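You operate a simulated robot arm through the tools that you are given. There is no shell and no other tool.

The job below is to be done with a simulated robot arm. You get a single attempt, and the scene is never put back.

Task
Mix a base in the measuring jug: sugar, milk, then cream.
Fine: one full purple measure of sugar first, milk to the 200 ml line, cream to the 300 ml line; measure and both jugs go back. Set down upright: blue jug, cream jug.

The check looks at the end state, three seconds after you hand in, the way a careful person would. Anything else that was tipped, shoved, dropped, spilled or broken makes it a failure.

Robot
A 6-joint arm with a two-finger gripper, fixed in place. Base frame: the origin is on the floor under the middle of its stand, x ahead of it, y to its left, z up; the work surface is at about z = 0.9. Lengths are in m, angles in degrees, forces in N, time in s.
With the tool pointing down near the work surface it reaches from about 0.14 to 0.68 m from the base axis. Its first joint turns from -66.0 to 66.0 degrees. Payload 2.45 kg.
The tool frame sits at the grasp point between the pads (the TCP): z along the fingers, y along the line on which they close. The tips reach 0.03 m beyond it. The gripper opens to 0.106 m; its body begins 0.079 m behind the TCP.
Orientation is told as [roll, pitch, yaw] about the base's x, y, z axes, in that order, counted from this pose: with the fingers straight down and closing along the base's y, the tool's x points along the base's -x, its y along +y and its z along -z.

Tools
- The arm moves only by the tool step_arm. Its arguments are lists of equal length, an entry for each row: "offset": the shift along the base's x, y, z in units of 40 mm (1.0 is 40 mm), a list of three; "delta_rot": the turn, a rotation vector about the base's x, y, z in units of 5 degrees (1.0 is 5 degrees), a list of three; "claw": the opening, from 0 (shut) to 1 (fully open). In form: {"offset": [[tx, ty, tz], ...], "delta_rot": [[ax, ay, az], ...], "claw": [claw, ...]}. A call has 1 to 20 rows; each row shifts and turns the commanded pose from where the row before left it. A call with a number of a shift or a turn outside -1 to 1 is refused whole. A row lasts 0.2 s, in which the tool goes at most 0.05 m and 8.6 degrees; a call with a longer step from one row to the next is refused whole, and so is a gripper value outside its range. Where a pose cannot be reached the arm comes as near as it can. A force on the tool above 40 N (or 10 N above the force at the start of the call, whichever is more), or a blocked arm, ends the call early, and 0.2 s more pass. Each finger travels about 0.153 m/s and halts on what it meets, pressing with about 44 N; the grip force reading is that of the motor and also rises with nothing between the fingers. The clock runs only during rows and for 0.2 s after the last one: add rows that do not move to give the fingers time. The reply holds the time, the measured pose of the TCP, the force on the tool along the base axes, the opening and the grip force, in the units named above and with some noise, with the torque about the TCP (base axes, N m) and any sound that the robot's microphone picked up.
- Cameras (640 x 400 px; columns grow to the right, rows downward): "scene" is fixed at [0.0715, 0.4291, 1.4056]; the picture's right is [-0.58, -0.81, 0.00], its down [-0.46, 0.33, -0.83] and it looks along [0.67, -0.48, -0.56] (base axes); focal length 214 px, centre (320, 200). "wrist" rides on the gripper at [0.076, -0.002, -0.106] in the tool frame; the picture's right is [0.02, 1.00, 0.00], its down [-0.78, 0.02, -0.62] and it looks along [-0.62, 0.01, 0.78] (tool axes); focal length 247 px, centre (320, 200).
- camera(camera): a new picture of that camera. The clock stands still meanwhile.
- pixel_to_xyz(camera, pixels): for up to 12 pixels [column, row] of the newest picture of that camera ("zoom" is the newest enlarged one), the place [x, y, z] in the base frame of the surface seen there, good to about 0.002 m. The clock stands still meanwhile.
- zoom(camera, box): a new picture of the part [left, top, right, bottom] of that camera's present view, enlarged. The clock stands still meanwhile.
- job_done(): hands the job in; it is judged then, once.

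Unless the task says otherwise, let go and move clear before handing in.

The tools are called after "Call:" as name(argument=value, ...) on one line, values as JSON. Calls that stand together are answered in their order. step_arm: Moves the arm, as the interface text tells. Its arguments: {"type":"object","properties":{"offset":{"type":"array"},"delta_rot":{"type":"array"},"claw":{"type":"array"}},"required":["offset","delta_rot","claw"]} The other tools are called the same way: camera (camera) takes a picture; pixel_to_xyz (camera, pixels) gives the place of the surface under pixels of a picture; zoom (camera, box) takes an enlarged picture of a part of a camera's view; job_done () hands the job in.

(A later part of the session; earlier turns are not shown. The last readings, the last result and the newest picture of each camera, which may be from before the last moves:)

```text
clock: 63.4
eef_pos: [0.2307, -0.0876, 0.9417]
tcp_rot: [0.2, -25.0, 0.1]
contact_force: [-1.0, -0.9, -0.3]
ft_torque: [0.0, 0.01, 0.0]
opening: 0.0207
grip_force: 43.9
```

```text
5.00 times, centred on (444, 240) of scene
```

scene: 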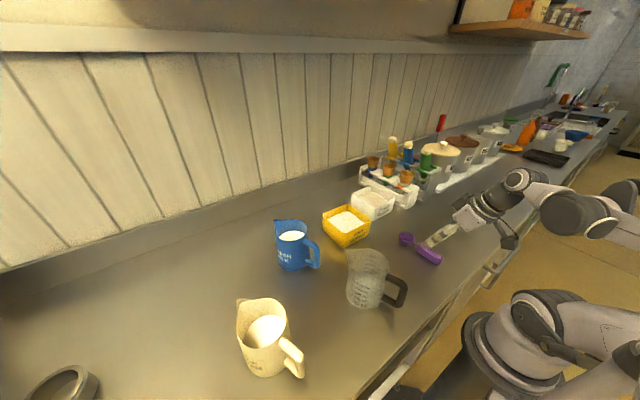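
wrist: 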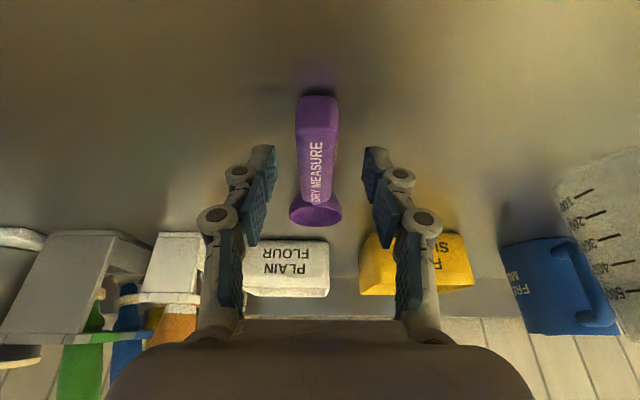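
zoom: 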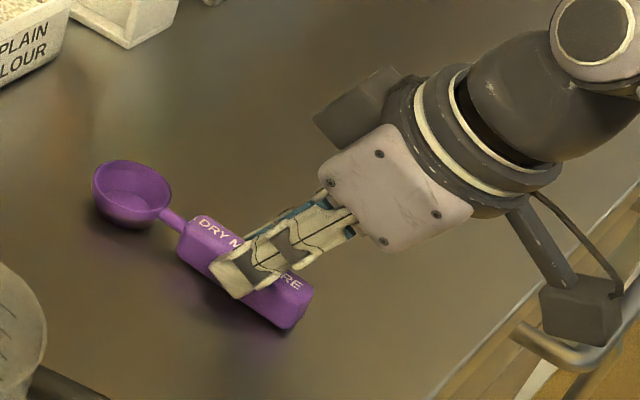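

Grip reading is 43.9 N at 20.7 mm opening, so the handle is held. I lift 0.12 m and look.

Call:
step_arm(offset=[[0, 0, 0.25], [0, 0, 0.5], [0, 0, 0.75], [0, 0, 0.75], [0, 0, 0.75], [0, 0, 0]], delta_rot=[[0, 0, 0], [0, 0, 0], [0, 0, 0], [0, 0, 0], [0, 0, 0], [0, 0, 0]], claw=[0, 0, 0, 0, 0, 0])

Call:
zoom(camera="scene", box=[370, 150, 530, 250])

Call:
camera(camera="wrist")

```text
clock: 64.8
eef_pos: [0.2301, -0.0867, 1.0606]
tcp_rot: [0.1, -24.9, 0.0]
contact_force: [0.3, 0.0, 0.0]
ft_torque: [-0.01, 0.0, 0.01]
opening: 0.0001
grip_force: 28.2
```

```text
4.00 times, centred on (450, 200) of scene
```

zoom: 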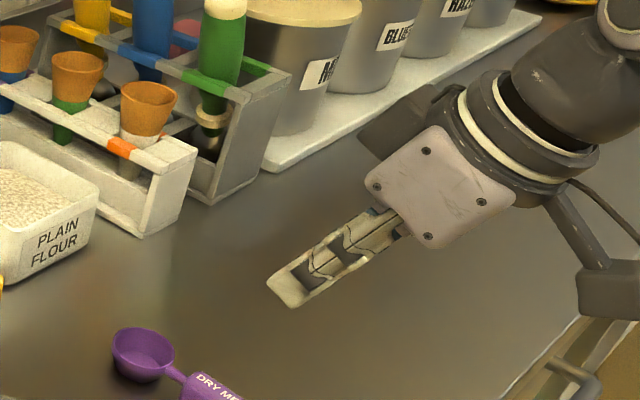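

```text
taken
```

wrist: 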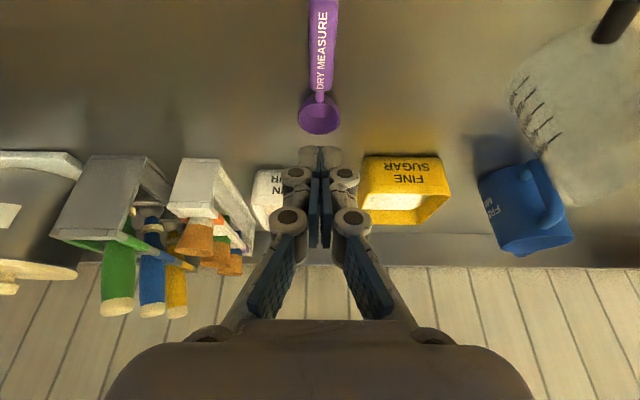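

The opening fell to 0: the scoop slipped out (still on the counter at zoom (170,365)), since I gripped only the rounded top of the handle. I check where it lies now before regripping deeper.

Call:
zoom(camera="scene", box=[390, 225, 454, 265])

Call:
pixel_to_xyz(camera="zoom", pixels=[[285, 215], [308, 186], [480, 358], [528, 322], [400, 285], [430, 258], [97, 100], [245, 135], [155, 80], [200, 90], [460, 375], [375, 340]])

Call:
pixel_to_xyz(camera="wrist", pixels=[[313, 40], [333, 40], [312, 10], [337, 10], [320, 80], [319, 115], [299, 112], [340, 112], [318, 132]])

```text
10.00 times, centred on (422, 245) of scene
```

zoom: 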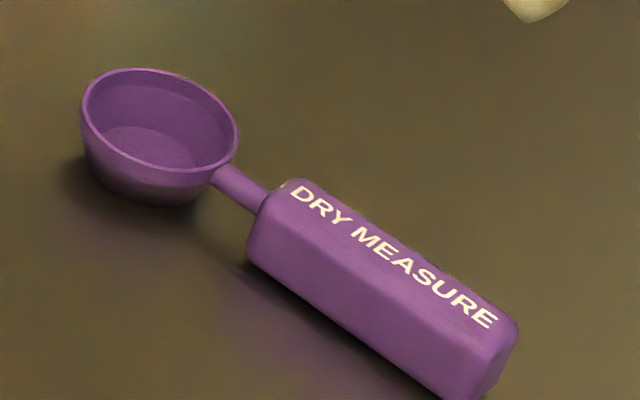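

```text
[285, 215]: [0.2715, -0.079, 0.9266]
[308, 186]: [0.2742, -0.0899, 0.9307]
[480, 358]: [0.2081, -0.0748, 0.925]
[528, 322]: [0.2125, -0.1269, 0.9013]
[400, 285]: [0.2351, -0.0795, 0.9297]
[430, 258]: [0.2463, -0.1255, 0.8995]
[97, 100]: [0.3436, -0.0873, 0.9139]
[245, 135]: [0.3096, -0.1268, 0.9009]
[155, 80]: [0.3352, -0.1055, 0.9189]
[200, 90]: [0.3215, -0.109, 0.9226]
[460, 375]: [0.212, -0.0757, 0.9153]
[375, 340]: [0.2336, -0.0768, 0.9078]
```

```text
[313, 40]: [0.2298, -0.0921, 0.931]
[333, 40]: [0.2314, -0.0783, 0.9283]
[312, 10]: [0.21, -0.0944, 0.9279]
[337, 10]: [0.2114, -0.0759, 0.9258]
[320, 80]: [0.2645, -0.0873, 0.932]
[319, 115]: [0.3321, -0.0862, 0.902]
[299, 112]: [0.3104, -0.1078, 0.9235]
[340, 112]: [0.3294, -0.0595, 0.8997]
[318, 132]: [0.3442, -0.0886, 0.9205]
```

The scoop shifted only ~2 mm (handle centre now y≈-0.0855). I reopen and go down deeper, to TCP z≈0.934, so the pads cover the handle's flat sides.

Call:
step_arm(offset=[[0.05, 0.035, 0], [0, 0, -0.7], [0, 0, -0.7], [0, 0, -0.7], [0, 0, -0.5], [0, 0, -0.4], [0, 0, -0.165], [0, 0, 0]], delta_rot=[[0, 0, 0], [0, 0, 0], [0, 0, 0], [0, 0, 0], [0, 0, 0], [0, 0, 0], [0, 0, 0], [0, 0, 0]], claw=[0.5, 0.5, 0.5, 0.5, 0.5, 0.5, 0.5, 0.5])

Call:
zoom(camera="scene", box=[390, 205, 486, 265])

```text
clock: 66.6
eef_pos: [0.2338, -0.0882, 0.9357]
tcp_rot: [0.0, -24.9, 0.1]
contact_force: [-0.9, 0.1, 0.0]
ft_torque: [0.01, -0.03, -0.01]
opening: 0.0529
grip_force: 0.2
```

```text
6.67 times, centred on (438, 235) of scene
```

zoom: 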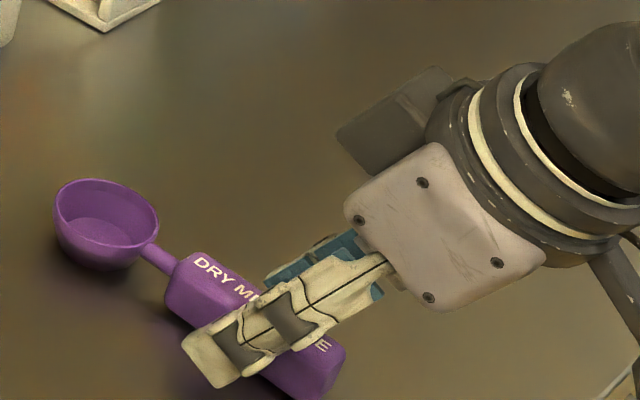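

No contact yet at z≈0.935. I go 2 mm lower, close, and do a small test lift of 10 mm.

Call:
step_arm(offset=[[0, 0, -0.05], [0, 0, 0], [0, 0, 0], [0, 0, 0], [0, 0, 0], [0, 0, 0]], delta_rot=[[0, 0, 0], [0, 0, 0], [0, 0, 0], [0, 0, 0], [0, 0, 0], [0, 0, 0]], claw=[0.5, 0.4, 0.2, 0, 0, 0])

Call:
step_arm(offset=[[0, 0, 0.1], [0, 0, 0.15], [0, 0, 0]], delta_rot=[[0, 0, 0], [0, 0, 0], [0, 0, 0]], claw=[0, 0, 0])

Call:
zoom(camera="scene", box=[390, 205, 486, 265])

```text
clock: 68.0
eef_pos: [0.2341, -0.0885, 0.9334]
tcp_rot: [0.2, -24.9, 0.1]
contact_force: [0.5, 0.0, 0.6]
ft_torque: [-0.02, 0.04, 0.01]
opening: 0.0212
grip_force: 44.1
```

```text
clock: 68.8
eef_pos: [0.2344, -0.0865, 0.945]
tcp_rot: [0.0, -24.9, 0.1]
contact_force: [0.2, -0.2, -0.6]
ft_torque: [-0.02, 0.0, 0.02]
opening: 0.0209
grip_force: 44.2
```

```text
6.67 times, centred on (438, 235) of scene
```

zoom: 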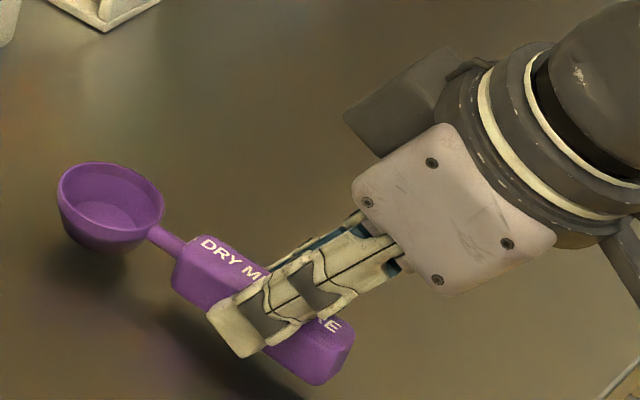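

The scoop came up with the gripper this time (shadow underneath, opening 20.9 mm). I lift further, gently, and check the hold.

Call:
step_arm(offset=[[0, 0, 0.25], [0, 0, 0.4], [0, 0, 0.5], [0, 0, 0.5], [0, 0, 0.5], [0, 0, 0.4], [0, 0, 0]], delta_rot=[[0, 0, 0], [0, 0, 0], [0, 0, 0], [0, 0, 0], [0, 0, 0], [0, 0, 0], [0, 0, 0]], claw=[0, 0, 0, 0, 0, 0, 0])

Call:
camera(camera="wrist")

Call:
zoom(camera="scene", box=[370, 130, 530, 230])

```text
clock: 70.4
eef_pos: [0.2342, -0.0884, 1.0463]
tcp_rot: [0.1, -24.9, 0.2]
contact_force: [0.8, -0.4, -0.5]
ft_torque: [-0.01, 0.03, 0.01]
opening: 0.021
grip_force: 44.8
```

```text
taken
```

wrist: 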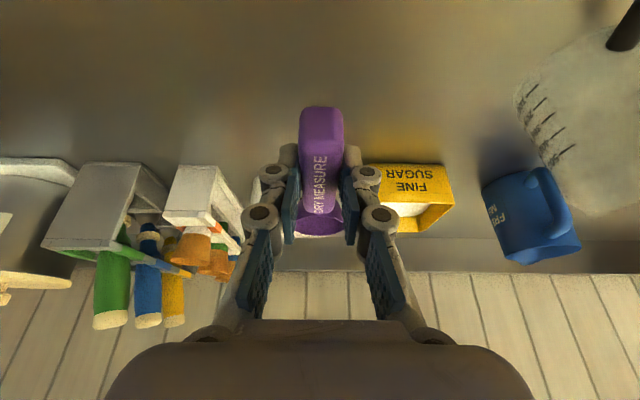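

```text
4.00 times, centred on (450, 180) of scene
```

zoom: 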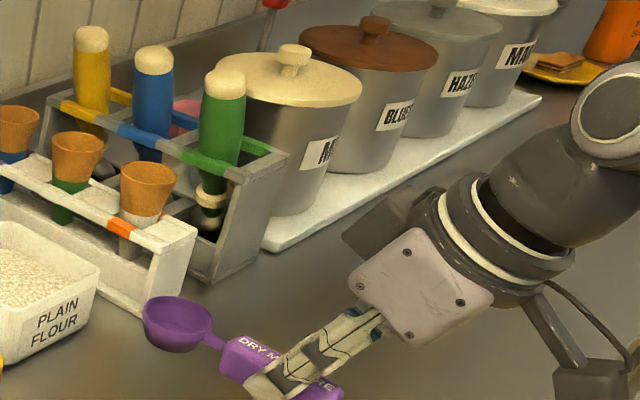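

Scoop is held. I measure its present pose relative to the TCP (bowl rim and handle points) to plan the scooping.

Call:
pixel_to_xyz(camera="zoom", pixels=[[148, 305], [175, 298], [205, 312], [210, 330], [180, 347], [155, 335], [235, 345], [260, 345], [240, 375], [178, 320], [330, 385], [215, 338]])

Call:
zoom(camera="scene", box=[390, 190, 470, 240])

Call:
pixel_to_xyz(camera="zoom", pixels=[[140, 125], [155, 100], [200, 90], [240, 105], [268, 130], [270, 160], [220, 180], [165, 165], [340, 205], [310, 260], [450, 330], [370, 220]])

```text
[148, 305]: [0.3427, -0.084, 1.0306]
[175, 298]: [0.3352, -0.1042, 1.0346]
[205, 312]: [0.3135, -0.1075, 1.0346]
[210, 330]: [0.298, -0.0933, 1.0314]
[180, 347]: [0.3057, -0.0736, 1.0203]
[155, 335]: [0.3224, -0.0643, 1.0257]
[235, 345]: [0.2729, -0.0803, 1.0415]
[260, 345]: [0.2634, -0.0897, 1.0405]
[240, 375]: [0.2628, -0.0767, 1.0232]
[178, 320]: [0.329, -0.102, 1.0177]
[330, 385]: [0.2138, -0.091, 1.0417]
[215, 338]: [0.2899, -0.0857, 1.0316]
```

```text
8.00 times, centred on (430, 215) of scene
```

zoom: 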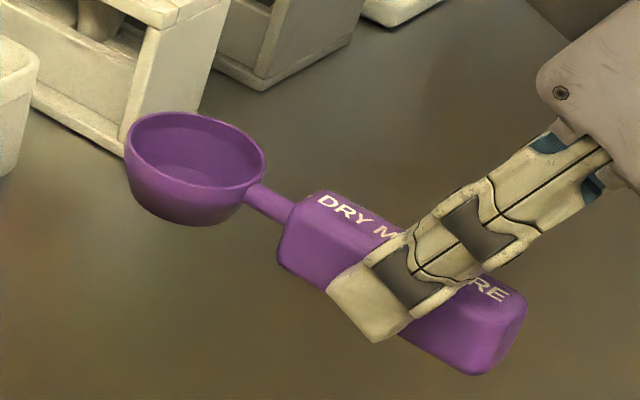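

```text
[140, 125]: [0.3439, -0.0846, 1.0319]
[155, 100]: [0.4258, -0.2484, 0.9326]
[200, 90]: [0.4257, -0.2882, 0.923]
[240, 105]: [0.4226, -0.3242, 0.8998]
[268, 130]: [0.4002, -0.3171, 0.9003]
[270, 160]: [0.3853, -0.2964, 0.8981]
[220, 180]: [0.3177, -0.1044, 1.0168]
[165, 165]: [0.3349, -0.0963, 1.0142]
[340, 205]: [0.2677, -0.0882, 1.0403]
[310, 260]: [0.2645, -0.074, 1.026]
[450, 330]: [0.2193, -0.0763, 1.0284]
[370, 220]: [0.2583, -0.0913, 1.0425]
```

The scoop is held level: bowl rim centre is 0.087 ahead of and 0.013 below the TCP. I'll scoop along the tub's diagonal (yaw -45, more wrist range and rim clearance): first move above the tub and tilt the bowl down 55°.

Call:
step_arm(offset=[[0.57, 0.45, 0.35], [0.57, 0.45, 0.35], [0.57, 0.45, 0.35], [0.57, 0.45, 0.35], [0.57, 0.45, 0.1], [0.57, 0.45, 0], [0.57, 0.45, 0], [0.57, 0.45, 0], [0.57, 0.45, 0], [0, 0, 0]], delta_rot=[[0, 0, -1], [0, 0, -1], [0, 0, -1], [0, 0, -1], [0, 0, -1], [0, 0, -1], [0, 0, -1], [0, 0, -1], [0, 0, -1], [0, 0, 0]], claw=[0, 0, 0, 0, 0, 0, 0, 0, 0, 0])

Call:
step_arm(offset=[[0, 0, 0], [0, 0, 0], [0, 0, 0], [0, 0, 0], [0, 0, 0], [0, 0, 0], [0, 0, 0], [0, 0, 0], [0, 0, 0], [0, 0, 0], [0, 0, 0], [0, 0, 0]], delta_rot=[[0.707, 0.707, 0], [0.707, 0.707, 0], [0.707, 0.707, 0], [0.707, 0.707, 0], [0.707, 0.707, 0], [0.707, 0.707, 0], [0.707, 0.707, 0], [0.707, 0.707, 0], [0.707, 0.707, 0], [0.707, 0.707, 0], [0.707, 0.707, 0], [0, 0, 0]], claw=[0, 0, 0, 0, 0, 0, 0, 0, 0, 0, 0, 0])

Call:
camera(camera="scene")

Call:
camera(camera="wrist")

```text
clock: 72.6
eef_pos: [0.4398, 0.0732, 1.1042]
tcp_rot: [0.1, -24.8, -44.9]
contact_force: [0.2, 0.6, 0.3]
ft_torque: [0.03, 0.01, 0.03]
opening: 0.0208
grip_force: 43.5
```

```text
clock: 75.2
eef_pos: [0.4388, 0.0747, 1.1076]
tcp_rot: [0.3, 30.2, -45.0]
contact_force: [-0.5, 0.0, 0.1]
ft_torque: [0.04, -0.02, -0.01]
opening: 0.0209
grip_force: 44.0
```

```text
taken
```

scene: 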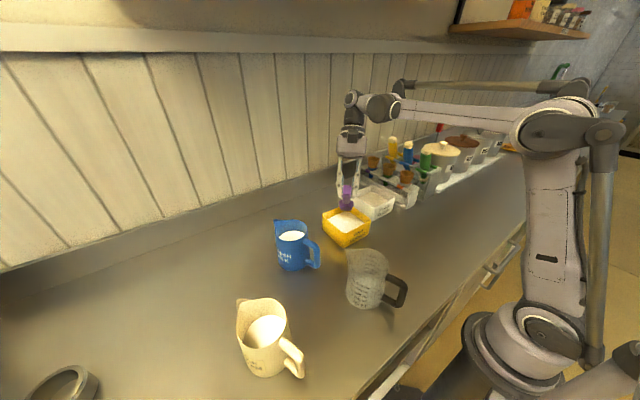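

```text
taken
```

wrist: 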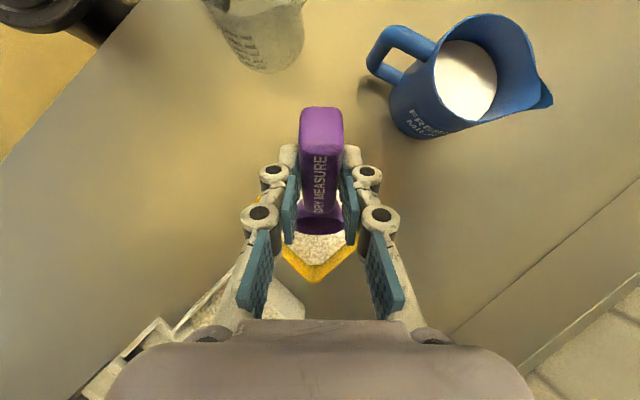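

The scoop is tilted 55° above the tub, aligned along its diagonal (wrist picture: bowl at (322,222), tub corner at (318,275)). I zoom in to verify the bowl position.

Call:
zoom(camera="scene", box=[300, 165, 396, 245])

Call:
pixel_to_xyz(camera="zoom", pixels=[[270, 105], [300, 105], [325, 120], [300, 140], [270, 125], [290, 120], [290, 175], [330, 165], [250, 180], [305, 180]])

Call:
zoom(camera="wrist", box=[240, 90, 400, 290])

```text
5.00 times, centred on (348, 205) of scene
```

zoom: 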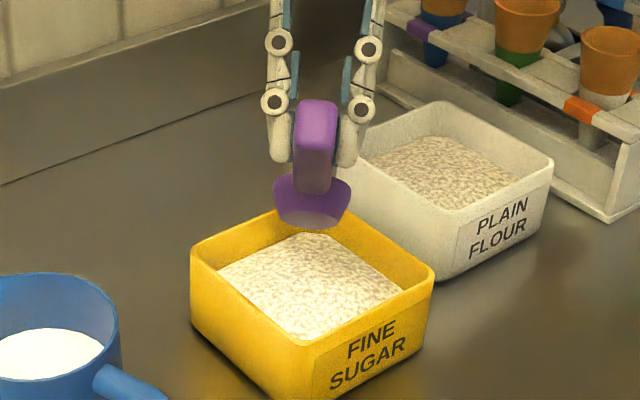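

```text
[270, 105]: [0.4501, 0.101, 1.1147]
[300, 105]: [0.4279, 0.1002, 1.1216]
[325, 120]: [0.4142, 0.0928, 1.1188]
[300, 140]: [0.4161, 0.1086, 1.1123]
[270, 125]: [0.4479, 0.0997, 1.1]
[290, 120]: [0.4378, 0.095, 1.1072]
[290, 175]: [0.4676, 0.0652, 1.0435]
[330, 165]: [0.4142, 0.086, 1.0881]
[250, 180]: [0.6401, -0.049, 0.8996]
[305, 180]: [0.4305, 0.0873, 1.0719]
```

```text
2.00 times, centred on (320, 190) of wrist
```

zoom: 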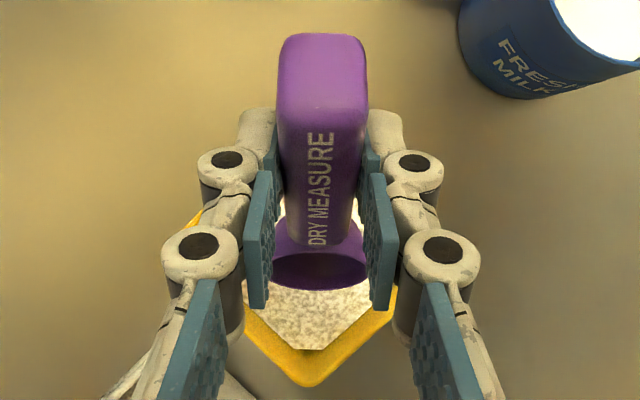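

Alignment is good. I lower the bowl until its lowest edge is just at the sugar surface and check clearance with the tub rim.

Call:
step_arm(offset=[[0, -0.03, -0.5], [0, 0, -0.5], [0, 0, -0.5], [0, 0, 0]], delta_rot=[[0, 0, 0], [0, 0, 0], [0, 0, 0], [0, 0, 0]], claw=[0, 0, 0, 0])

Call:
zoom(camera="scene", box=[300, 175, 396, 245])

Call:
zoom(camera="wrist", box=[240, 90, 400, 290])

```text
clock: 76.2
eef_pos: [0.4396, 0.0763, 1.0449]
tcp_rot: [0.2, 30.0, -44.8]
contact_force: [-0.2, -0.3, -0.7]
ft_torque: [0.01, 0.01, -0.01]
opening: 0.0206
grip_force: 44.6
```

```text
5.71 times, centred on (348, 210) of scene
```

zoom: 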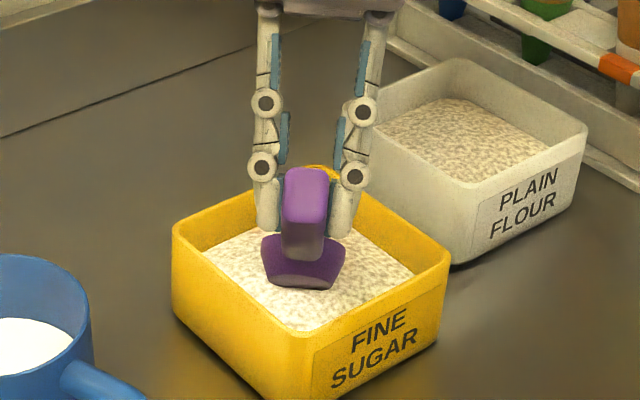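

```text
2.00 times, centred on (320, 190) of wrist
```

zoom: 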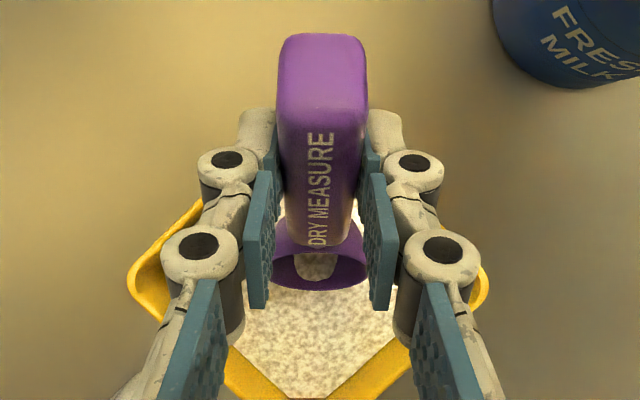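

The bowl's lip has just met the sugar (a little sugar shows inside at zoom (315,265)), with no contact force. I push 25 mm deeper at the same tilt.

Call:
step_arm(offset=[[0, 0, -0.2], [0, 0, -0.2], [0, 0, -0.22], [0, 0, 0]], delta_rot=[[0, 0, 0], [0, 0, 0], [0, 0, 0], [0, 0, 0]], claw=[0, 0, 0, 0])

Call:
zoom(camera="scene", box=[300, 175, 396, 245])

Call:
zoom(camera="wrist", box=[240, 90, 400, 290])

```text
clock: 77.2
eef_pos: [0.4388, 0.0755, 1.0211]
tcp_rot: [0.2, 29.9, -44.9]
contact_force: [-0.5, 0.1, 0.0]
ft_torque: [-0.02, 0.02, 0.0]
opening: 0.0207
grip_force: 43.9
```

```text
5.71 times, centred on (348, 210) of scene
```

zoom: 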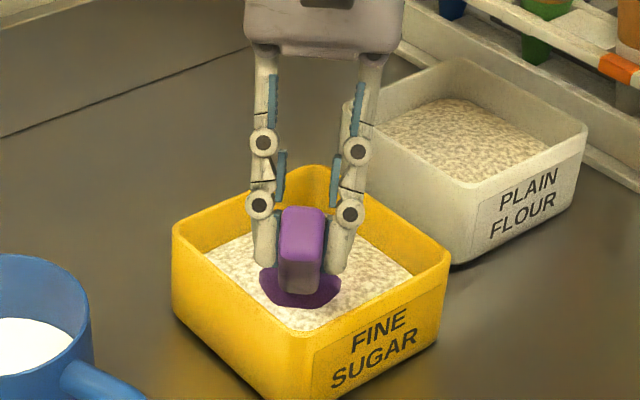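

```text
2.00 times, centred on (320, 190) of wrist
```

zoom: 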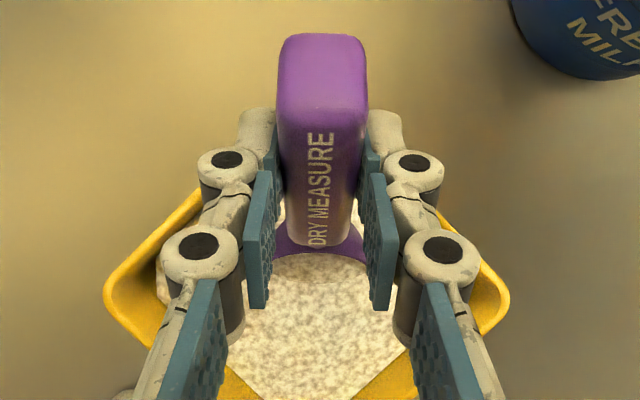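

The bowl is buried at the 55° tilt without contact. Now I sweep forward along the diagonal while easing the tilt to 35°, staying deep.

Call:
step_arm(offset=[[0.042, -0.042, -0.17], [0.065, -0.065, -0.158], [0.0725, -0.0725, -0.068], [0.044, -0.044, -0.058], [0, 0, 0]], delta_rot=[[-0.707, -0.707, 0], [-0.707, -0.707, 0], [-0.707, -0.707, 0], [-0.707, -0.707, 0], [0, 0, 0]], claw=[0, 0, 0, 0, 0])

Call:
zoom(camera="scene", box=[300, 175, 396, 245])

Call:
zoom(camera="wrist", box=[240, 90, 400, 290])

```text
clock: 78.4
eef_pos: [0.4486, 0.0649, 1.001]
tcp_rot: [0.1, 10.1, -44.9]
contact_force: [0.7, 0.2, -0.2]
ft_torque: [0.01, 0.02, 0.01]
opening: 0.0209
grip_force: 43.5
```

```text
5.71 times, centred on (348, 210) of scene
```

zoom: 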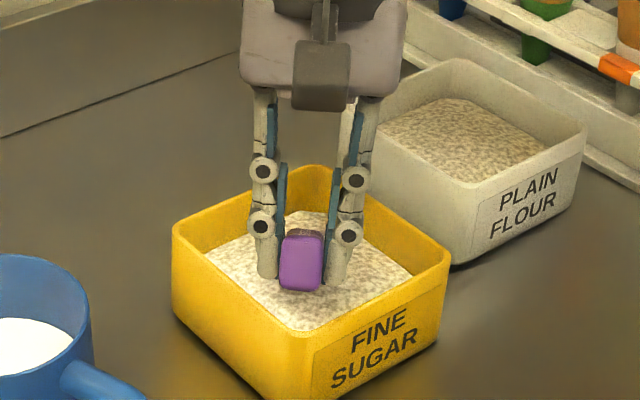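

```text
2.00 times, centred on (320, 190) of wrist
```

zoom: 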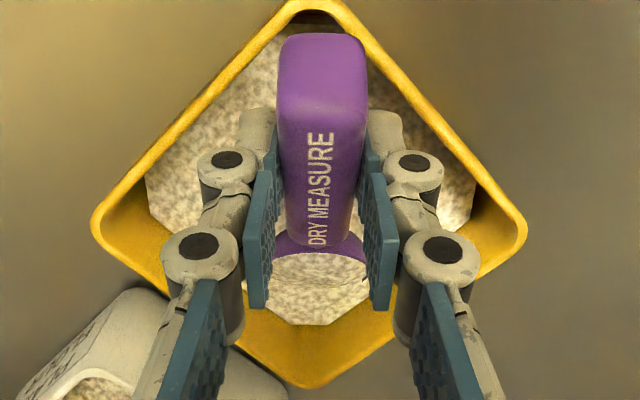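

No contact; the bowl is near the far corner and full of sugar in view (zoom (318,285)). Now I level the scoop while raising it out.

Call:
step_arm(offset=[[-0.071, 0.071, 0.033], [-0.078, 0.078, 0.03], [-0.088, 0.088, 0.05], [0, 0, 0]], delta_rot=[[-0.707, -0.707, 0], [-0.707, -0.707, 0], [-0.707, -0.707, 0], [0, 0, 0]], claw=[0, 0, 0, 0])

Call:
zoom(camera="wrist", box=[240, 90, 400, 290])

Call:
zoom(camera="scene", box=[300, 175, 396, 245])

```text
clock: 79.4
eef_pos: [0.437, 0.0732, 1.0067]
tcp_rot: [0.1, -4.9, -44.8]
contact_force: [0.1, 0.6, -0.1]
ft_torque: [0.03, 0.02, 0.01]
opening: 0.0206
grip_force: 44.3
```

```text
2.00 times, centred on (320, 190) of wrist
```

zoom: 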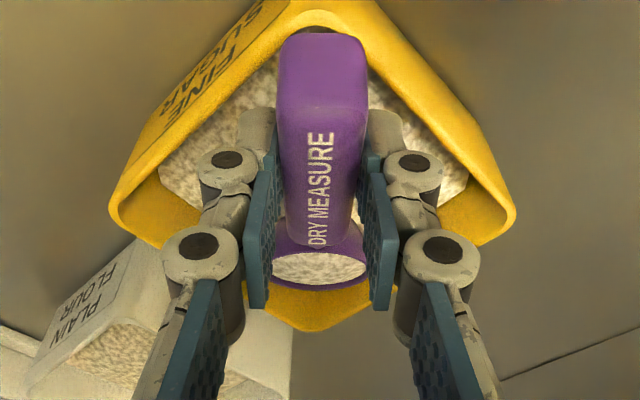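

```text
5.71 times, centred on (348, 210) of scene
```

zoom: 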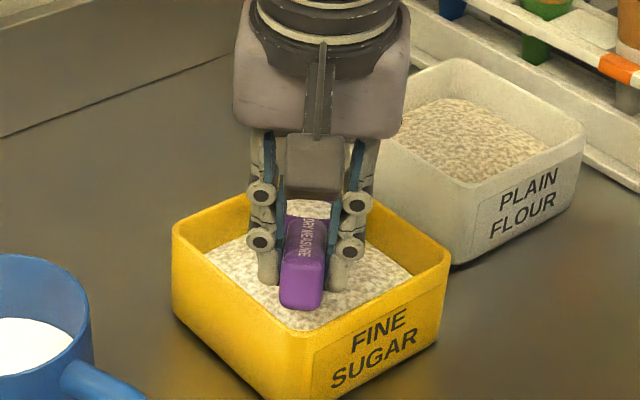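

The bowl shows sugar right across its rim. I finish levelling and rise clear of the tub rim.

Call:
step_arm(offset=[[-0.094, 0.094, 0.065], [-0.1, 0.1, 0.08], [-0.092, 0.092, 0.1], [-0.095, 0.095, 0.1], [0, 0, 0.25], [0, 0, 0.4], [0, 0, 0.4], [0, 0, 0]], delta_rot=[[-0.707, -0.707, 0], [-0.707, -0.707, 0], [-0.707, -0.707, 0], [-0.707, -0.707, 0], [0, 0, 0], [0, 0, 0], [0, 0, 0], [0, 0, 0]], claw=[0, 0, 0, 0, 0, 0, 0, 0])

Call:
zoom(camera="wrist", box=[240, 90, 400, 290])

Call:
zoom(camera="scene", box=[300, 165, 396, 245])

```text
clock: 81.2
eef_pos: [0.4212, 0.0885, 1.0621]
tcp_rot: [0.0, -24.9, -44.8]
contact_force: [-0.3, 0.3, -0.2]
ft_torque: [0.02, 0.0, -0.02]
opening: 0.0208
grip_force: 43.6
```

```text
2.00 times, centred on (320, 190) of wrist
```

zoom: 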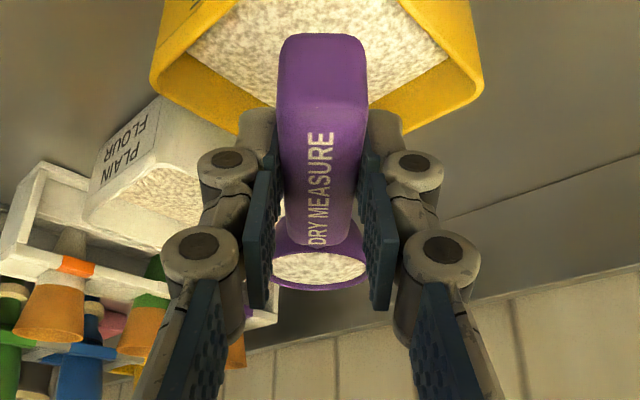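

```text
5.00 times, centred on (348, 205) of scene
```

zoom: 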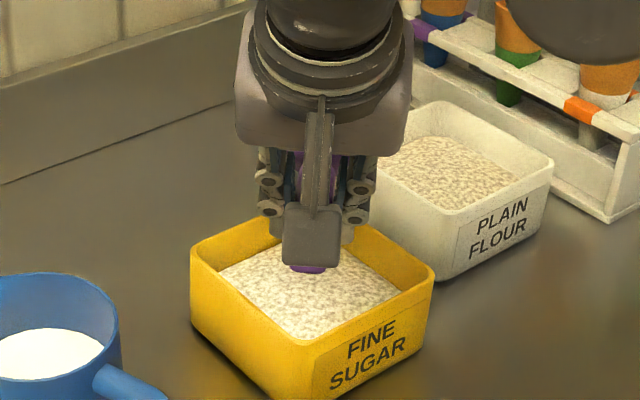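

The scoop is out and shows sugar (zoom (318,268)). I zoom in to see how full the bowl is compared to its rim.

Call:
zoom(camera="wrist", box=[280, 200, 360, 250])

Call:
pixel_to_xyz(camera="zoom", pixels=[[310, 150], [310, 190], [200, 190], [420, 190], [310, 225], [310, 240], [140, 190], [490, 190], [310, 120], [250, 160], [370, 160], [150, 150]])

```text
8.00 times, centred on (320, 225) of wrist
```

zoom: 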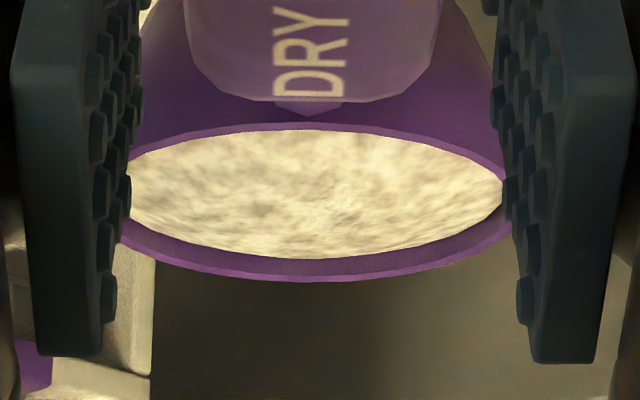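

```text
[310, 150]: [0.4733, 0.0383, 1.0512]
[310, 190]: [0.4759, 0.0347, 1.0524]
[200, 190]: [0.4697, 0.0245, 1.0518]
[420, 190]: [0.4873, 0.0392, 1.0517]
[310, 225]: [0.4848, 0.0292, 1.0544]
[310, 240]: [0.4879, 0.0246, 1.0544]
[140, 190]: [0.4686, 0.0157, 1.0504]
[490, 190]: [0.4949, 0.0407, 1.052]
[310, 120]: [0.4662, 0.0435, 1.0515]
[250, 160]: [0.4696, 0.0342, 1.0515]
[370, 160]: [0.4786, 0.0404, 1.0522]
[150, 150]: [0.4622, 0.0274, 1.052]
```

The sugar is close to flush with the near rim; a thin strip of inner wall shows at the far side. I compare heights of the rim and sugar more exactly.

Call:
pixel_to_xyz(camera="zoom", pixels=[[310, 126], [310, 135], [310, 252], [310, 262], [310, 270], [310, 277], [230, 270], [230, 262], [400, 270], [400, 262], [200, 240], [440, 235]])

```text
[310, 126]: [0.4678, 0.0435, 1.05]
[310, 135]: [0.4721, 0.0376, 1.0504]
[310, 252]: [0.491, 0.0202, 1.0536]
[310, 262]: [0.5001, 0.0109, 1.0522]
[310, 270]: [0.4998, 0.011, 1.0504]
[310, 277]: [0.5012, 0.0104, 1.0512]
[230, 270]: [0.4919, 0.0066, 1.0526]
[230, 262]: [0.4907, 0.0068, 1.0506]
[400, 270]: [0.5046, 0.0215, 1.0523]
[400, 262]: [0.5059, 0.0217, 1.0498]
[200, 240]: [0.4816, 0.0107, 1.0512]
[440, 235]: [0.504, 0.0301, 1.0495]
```

The sugar is flush with the rim, a full measure, and nothing has spilled on the counter in view. I now carry it level, rising to z≈1.12 and turning to yaw +55, toward the measuring jug.

Call:
step_arm(offset=[[0, 0, 0.15], [-0.1, 0, 0.25], [-0.2, 0, 0.3], [-0.25, -0.02, 0.3], [-0.25, -0.02, 0.25], [-0.25, -0.02, 0.15], [-0.25, -0.02, 0.05], [-0.25, -0.02, 0], [-0.25, -0.02, 0], [-0.25, -0.02, 0], [-0.25, -0.02, 0], [-0.25, -0.02, 0], [-0.25, -0.02, 0], [-0.25, -0.02, 0], [-0.25, -0.02, 0], [-0.25, -0.02, 0], [-0.25, -0.02, 0], [-0.25, -0.02, 0], [-0.25, -0.02, 0], [-0.2, -0.02, 0]], delta_rot=[[0, 0, 0], [0, 0, 0.5], [0, 0, 1], [0, 0, 1], [0, 0, 1], [0, 0, 1], [0, 0, 1], [0, 0, 1], [0, 0, 1], [0, 0, 1], [0, 0, 1], [0, 0, 1], [0, 0, 1], [0, 0, 1], [0, 0, 1], [0, 0, 1], [0, 0, 1], [0, 0, 1], [0, 0, 1], [0, 0, 1]], claw=[0, 0, 0, 0, 0, 0, 0, 0, 0, 0, 0, 0, 0, 0, 0, 0, 0, 0, 0, 0])

Call:
camera(camera="scene")

Call:
camera(camera="wrist")

```text
clock: 85.4
eef_pos: [0.2425, 0.0763, 1.1201]
tcp_rot: [0.0, -24.9, 47.7]
contact_force: [-0.5, 0.1, -0.9]
ft_torque: [-0.01, 0.0, 0.0]
opening: 0.0207
grip_force: 43.6
```

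```text
taken
```

scene: 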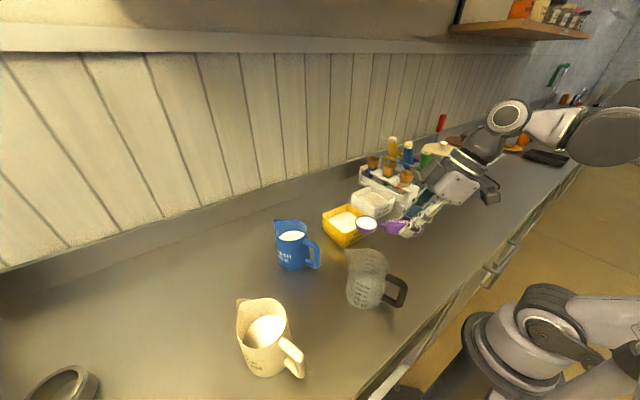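

```text
taken
```

wrist: 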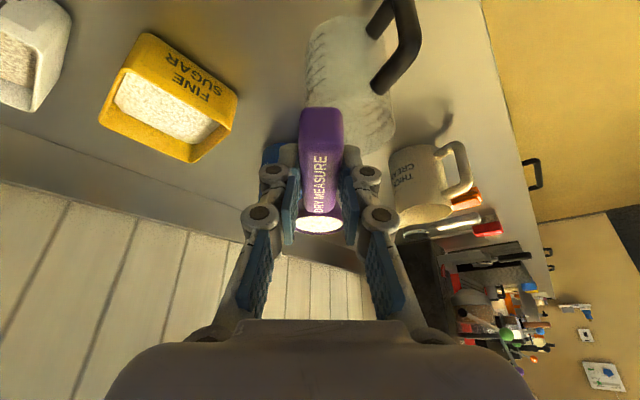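

The full scoop is now at (366,225) in the scene picture, above the jug area. I zoom in to check the sugar level and nothing spilled.

Call:
zoom(camera="scene", box=[330, 190, 430, 310])

Call:
zoom(camera="scene", box=[345, 205, 409, 245])

Call:
pixel_to_xyz(camera="zoom", pixels=[[200, 180], [150, 160], [250, 190], [220, 130], [200, 220], [115, 190], [290, 210], [400, 210], [440, 240], [360, 200]])

```text
3.33 times, centred on (380, 250) of scene
```

zoom: 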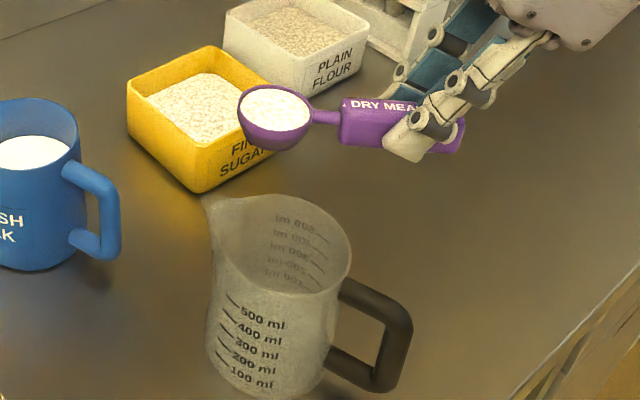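

```text
10.00 times, centred on (377, 225) of scene
```

zoom: 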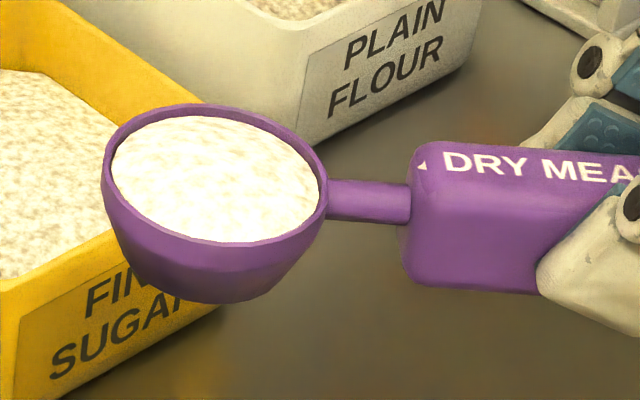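

```text
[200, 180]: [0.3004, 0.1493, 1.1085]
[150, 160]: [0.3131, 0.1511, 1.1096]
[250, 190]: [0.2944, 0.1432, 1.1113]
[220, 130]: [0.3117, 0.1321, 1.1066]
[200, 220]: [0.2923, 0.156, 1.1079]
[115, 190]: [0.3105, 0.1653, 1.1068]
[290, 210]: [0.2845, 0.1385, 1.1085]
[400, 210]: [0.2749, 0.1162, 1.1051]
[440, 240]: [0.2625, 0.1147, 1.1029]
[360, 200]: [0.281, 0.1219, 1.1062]
```

The measure is full and level with no spill. I bring the bowl over the jug mouth centre (about (0.277,0.146)) at rim height 1.055.

Call:
step_arm(offset=[[-0.13, 0.02, -0.25], [-0.17, 0.025, -0.35], [-0.17, 0.025, -0.4], [-0.17, 0.025, -0.35], [0, 0, 0]], delta_rot=[[0, 0, 0], [0, 0, 0], [0, 0, 0], [0, 0, 0], [0, 0, 0]], claw=[0, 0, 0, 0, 0])

Call:
zoom(camera="scene", box=[330, 190, 430, 310])

Call:
pixel_to_xyz(camera="zoom", pixels=[[265, 165], [280, 170], [250, 160], [300, 180], [350, 205], [240, 175], [290, 200], [260, 195]])

Call:
camera(camera="wrist")

```text
clock: 86.6
eef_pos: [0.2177, 0.0795, 1.0667]
tcp_rot: [0.2, -24.8, 47.6]
contact_force: [0.4, -0.1, -0.3]
ft_torque: [-0.04, -0.03, 0.01]
opening: 0.0206
grip_force: 44.4
```

```text
3.33 times, centred on (380, 250) of scene
```

zoom: 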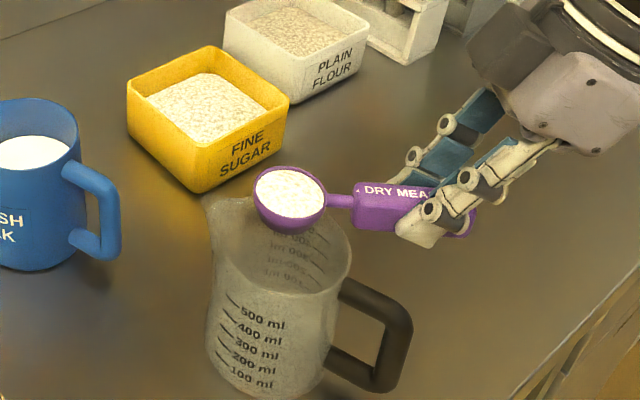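

```text
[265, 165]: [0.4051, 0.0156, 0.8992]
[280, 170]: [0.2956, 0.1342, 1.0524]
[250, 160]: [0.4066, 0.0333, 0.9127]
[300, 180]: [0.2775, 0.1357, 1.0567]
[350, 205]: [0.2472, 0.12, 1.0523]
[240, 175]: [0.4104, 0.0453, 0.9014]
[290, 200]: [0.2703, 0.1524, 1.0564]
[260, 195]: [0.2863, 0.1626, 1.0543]
```

```text
taken
```

wrist: 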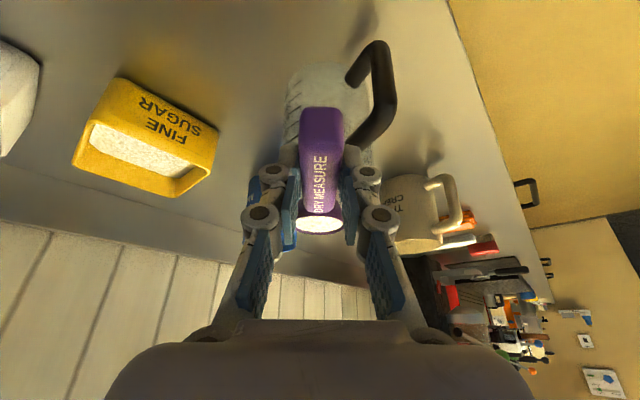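

The full bowl is centred over the jug mouth, rim at z≈1.056, about 1 cm off centre. Now I roll it over in stages (opening toward +x/-y), shifting slightly so sugar falls near the jug centre; first half of the turn.

Call:
step_arm(offset=[[-0.052, 0.0555, 0], [-0.052, 0.0555, 0], [-0.052, 0.0555, 0], [-0.052, 0.0555, 0], [-0.052, 0.0555, 0], [-0.0325, 0.0475, 0], [-0.0325, 0.0475, 0], [-0.0325, 0.0475, 0], [-0.0325, 0.0475, 0], [-0.0325, 0.0475, 0]], delta_rot=[[0.64, 0.778, -0.325], [0.64, 0.778, -0.325], [0.64, 0.778, -0.325], [0.64, 0.778, -0.325], [0.64, 0.778, -0.325], [0.704, 0.734, -0.489], [0.704, 0.734, -0.489], [0.704, 0.734, -0.489], [0.704, 0.734, -0.489], [0.704, 0.734, -0.489]], claw=[0, 0, 0, 0, 0, 0, 0, 0, 0, 0])

Call:
zoom(camera="scene", box=[330, 190, 430, 310])

Call:
camera(camera="wrist")

```text
clock: 88.8
eef_pos: [0.1997, 0.0989, 1.0667]
tcp_rot: [50.2, -8.1, 11.0]
contact_force: [-0.2, 1.7, -0.6]
ft_torque: [-0.02, 0.0, 0.0]
opening: 0.0208
grip_force: 43.8
```

```text
3.33 times, centred on (380, 250) of scene
```

zoom: 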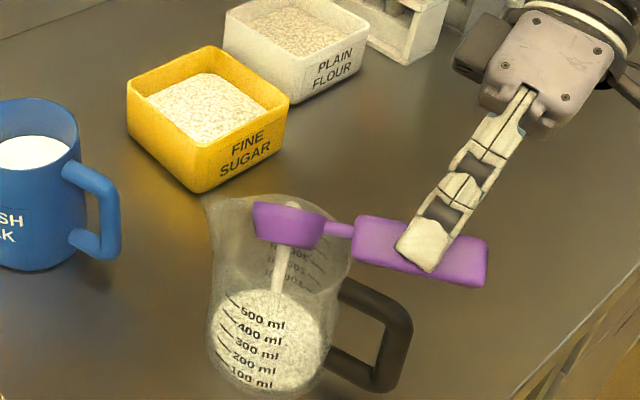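

```text
taken
```

wrist: 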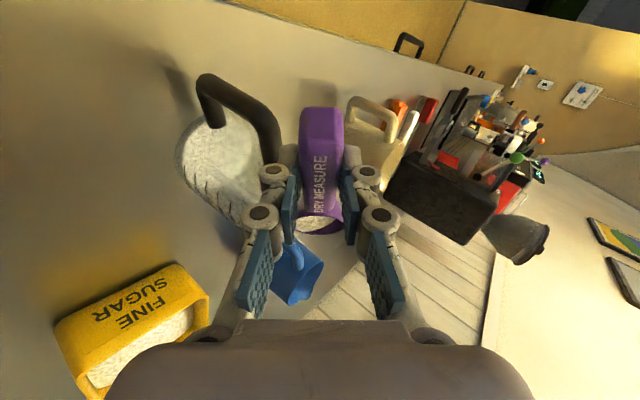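

The sugar streams into the jug (stream at zoom (280,270)), with nothing outside. I continue rolling to 100°.

Call:
step_arm(offset=[[-0.012, 0.048, 0.029], [-0.012, 0.048, 0.029], [-0.012, 0.048, 0.029], [-0.012, 0.048, 0.029], [-0.012, 0.048, 0.029], [0.0065, 0.032, 0.05], [0.0065, 0.032, 0.05], [0.0065, 0.032, 0.05], [0.0065, 0.032, 0.05], [0.0065, 0.032, 0.05], [0, 0, 0], [0, 0, 0], [0, 0, 0], [0, 0, 0], [0, 0, 0]], delta_rot=[[0.706, 0.783, -0.54], [0.706, 0.783, -0.54], [0.706, 0.783, -0.54], [0.706, 0.783, -0.54], [0.706, 0.783, -0.54], [0.732, 0.686, -0.548], [0.732, 0.686, -0.548], [0.732, 0.686, -0.548], [0.732, 0.686, -0.548], [0.732, 0.686, -0.548], [0, 0, 0], [0, 0, 0], [0, 0, 0], [0, 0, 0], [0, 0, 0]], claw=[0, 0, 0, 0, 0, 0, 0, 0, 0, 0, 0, 0, 0, 0, 0])

Call:
zoom(camera="scene", box=[330, 190, 430, 310])

Call:
camera(camera="wrist")

```text
clock: 92.0
eef_pos: [0.2028, 0.119, 1.0839]
tcp_rot: [86.3, 29.3, -10.2]
contact_force: [0.7, 0.1, 0.1]
ft_torque: [0.02, 0.0, 0.02]
opening: 0.0207
grip_force: 43.5
out of reach, approached as far as the arm can: row 5
```

```text
3.33 times, centred on (380, 250) of scene
```

zoom: 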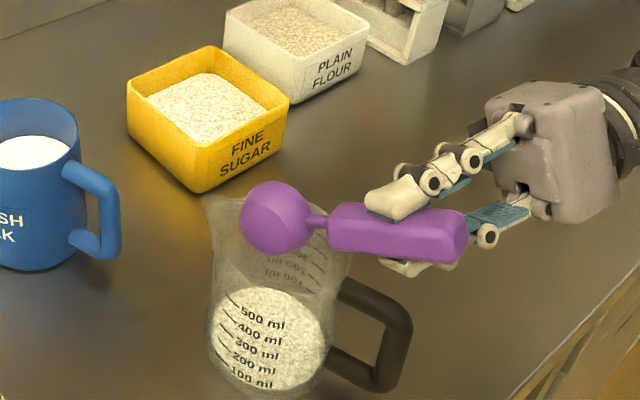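

```text
taken
```

wrist: 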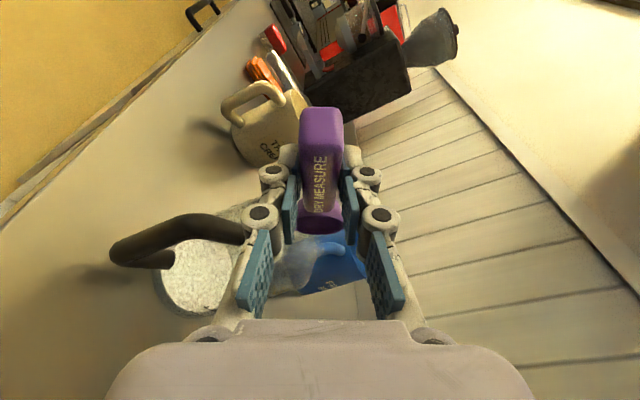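

The scoop is turned over and the jug holds the sugar; nothing fell outside. I reverse the roll to bring the scoop level again, rising as I go, and then check that the bowl is empty.

Call:
step_arm(offset=[[0, -0.032, 0], [0, -0.032, 0], [0, -0.032, 0], [0, -0.032, 0], [0, -0.032, 0], [0.03, -0.048, 0], [0.03, -0.048, 0], [0.03, -0.048, 0], [0.03, -0.048, 0], [0.03, -0.048, 0], [0.0325, -0.0475, 0.05], [0.0325, -0.0475, 0.05], [0.0325, -0.0475, 0.05], [0.0325, -0.0475, 0.05], [0.0325, -0.0475, 0.05], [0, 0, 0]], delta_rot=[[-0.732, -0.686, 0.548], [-0.732, -0.686, 0.548], [-0.732, -0.686, 0.548], [-0.732, -0.686, 0.548], [-0.732, -0.686, 0.548], [-0.706, -0.783, 0.54], [-0.706, -0.783, 0.54], [-0.706, -0.783, 0.54], [-0.706, -0.783, 0.54], [-0.706, -0.783, 0.54], [-0.704, -0.734, 0.489], [-0.704, -0.734, 0.489], [-0.704, -0.734, 0.489], [-0.704, -0.734, 0.489], [-0.704, -0.734, 0.489], [0, 0, 0]], claw=[0, 0, 0, 0, 0, 0, 0, 0, 0, 0, 0, 0, 0, 0, 0, 0])

Call:
zoom(camera="scene", box=[330, 190, 430, 310])

```text
clock: 95.4
eef_pos: [0.2147, 0.0934, 1.0946]
tcp_rot: [26.7, -19.5, 29.2]
contact_force: [0.5, -0.5, -0.9]
ft_torque: [0.0, -0.02, -0.01]
opening: 0.0208
grip_force: 44.0
```

```text
3.33 times, centred on (380, 250) of scene
```

zoom: 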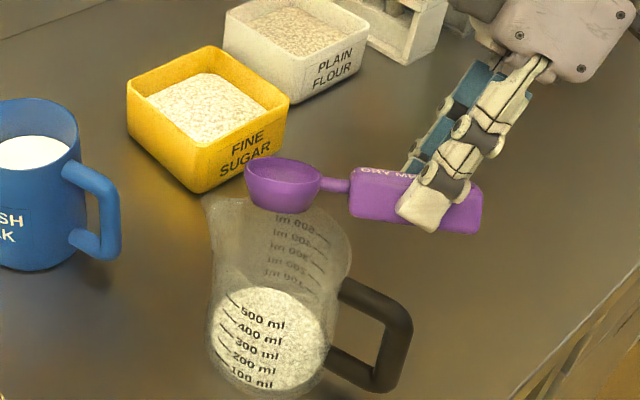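

The bowl already looks empty. I finish levelling.

Call:
step_arm(offset=[[0.04, -0.0555, 0.1], [0.04, -0.0555, 0.1], [0.04, -0.0555, 0.1], [0.04, -0.0555, 0.1], [0.04, -0.0555, 0.1], [0, 0, 0]], delta_rot=[[-0.64, -0.778, 0.325], [-0.64, -0.778, 0.325], [-0.64, -0.778, 0.325], [-0.64, -0.778, 0.325], [-0.64, -0.778, 0.325], [0, 0, 0]], claw=[0, 0, 0, 0, 0, 0])

Call:
zoom(camera="scene", box=[330, 190, 430, 310])

Call:
zoom(camera="scene", box=[345, 200, 409, 240])

```text
clock: 96.8
eef_pos: [0.2216, 0.084, 1.1139]
tcp_rot: [-0.1, -24.9, 47.6]
contact_force: [-0.9, -0.3, -1.3]
ft_torque: [-0.04, -0.01, -0.03]
opening: 0.0206
grip_force: 44.8
```

```text
3.33 times, centred on (380, 250) of scene
```

zoom: 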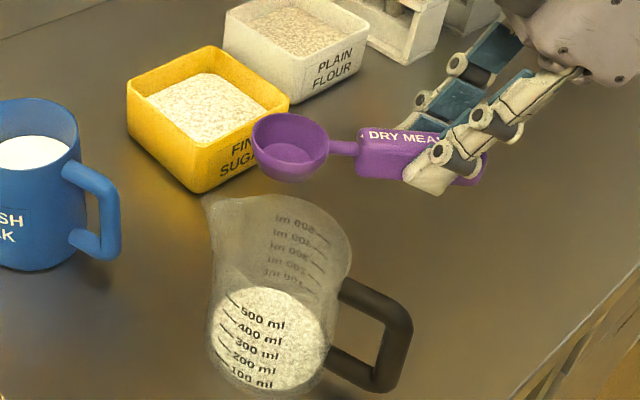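

```text
10.00 times, centred on (377, 220) of scene
```

zoom: 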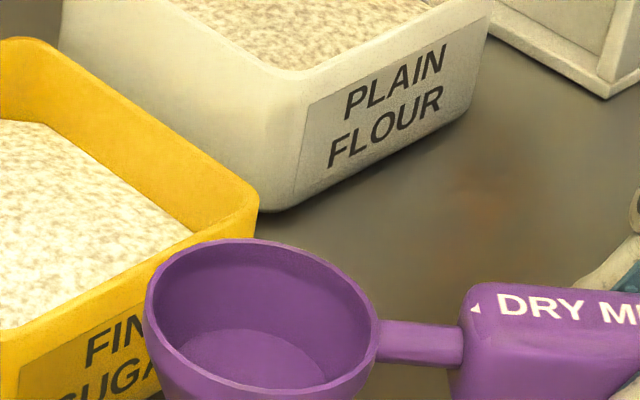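

The scoop is empty and level. I carry it back over its original place (TCP target (0.231,-0.0885), yaw 0).

Call:
step_arm(offset=[[0.15, -0.43, 0], [0.15, -0.43, 0], [0.15, -0.43, 0], [0.15, -0.43, 0], [0.15, -0.43, 0], [-0.1, -0.43, -0.3], [-0.1, -0.43, -0.3], [-0.1, -0.43, -0.35], [-0.1, -0.43, -0.35], [-0.115, -0.44, -0.35], [0, 0, 0]], delta_rot=[[0, 0, -0.952], [0, 0, -0.952], [0, 0, -0.952], [0, 0, -0.952], [0, 0, -0.952], [0, 0, -0.952], [0, 0, -0.952], [0, 0, -0.952], [0, 0, -0.952], [0, 0, -0.952], [0, 0, 0]], claw=[0, 0, 0, 0, 0, 0, 0, 0, 0, 0, 0])

Call:
camera(camera="scene")

```text
clock: 99.2
eef_pos: [0.2318, -0.0869, 1.0473]
tcp_rot: [0.0, -24.9, -0.1]
contact_force: [-0.5, 0.1, -0.4]
ft_torque: [-0.02, -0.02, 0.0]
opening: 0.0208
grip_force: 44.3
```

```text
taken
```

scene: 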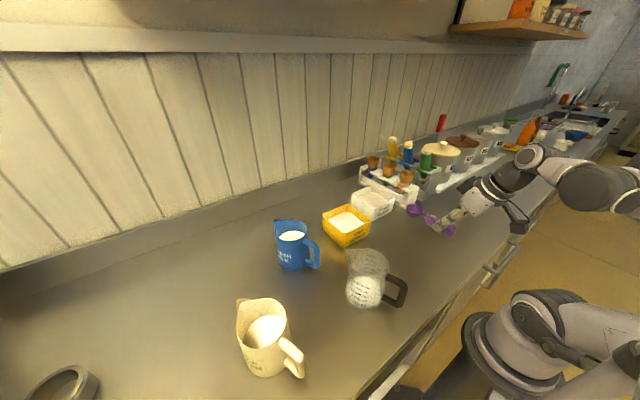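

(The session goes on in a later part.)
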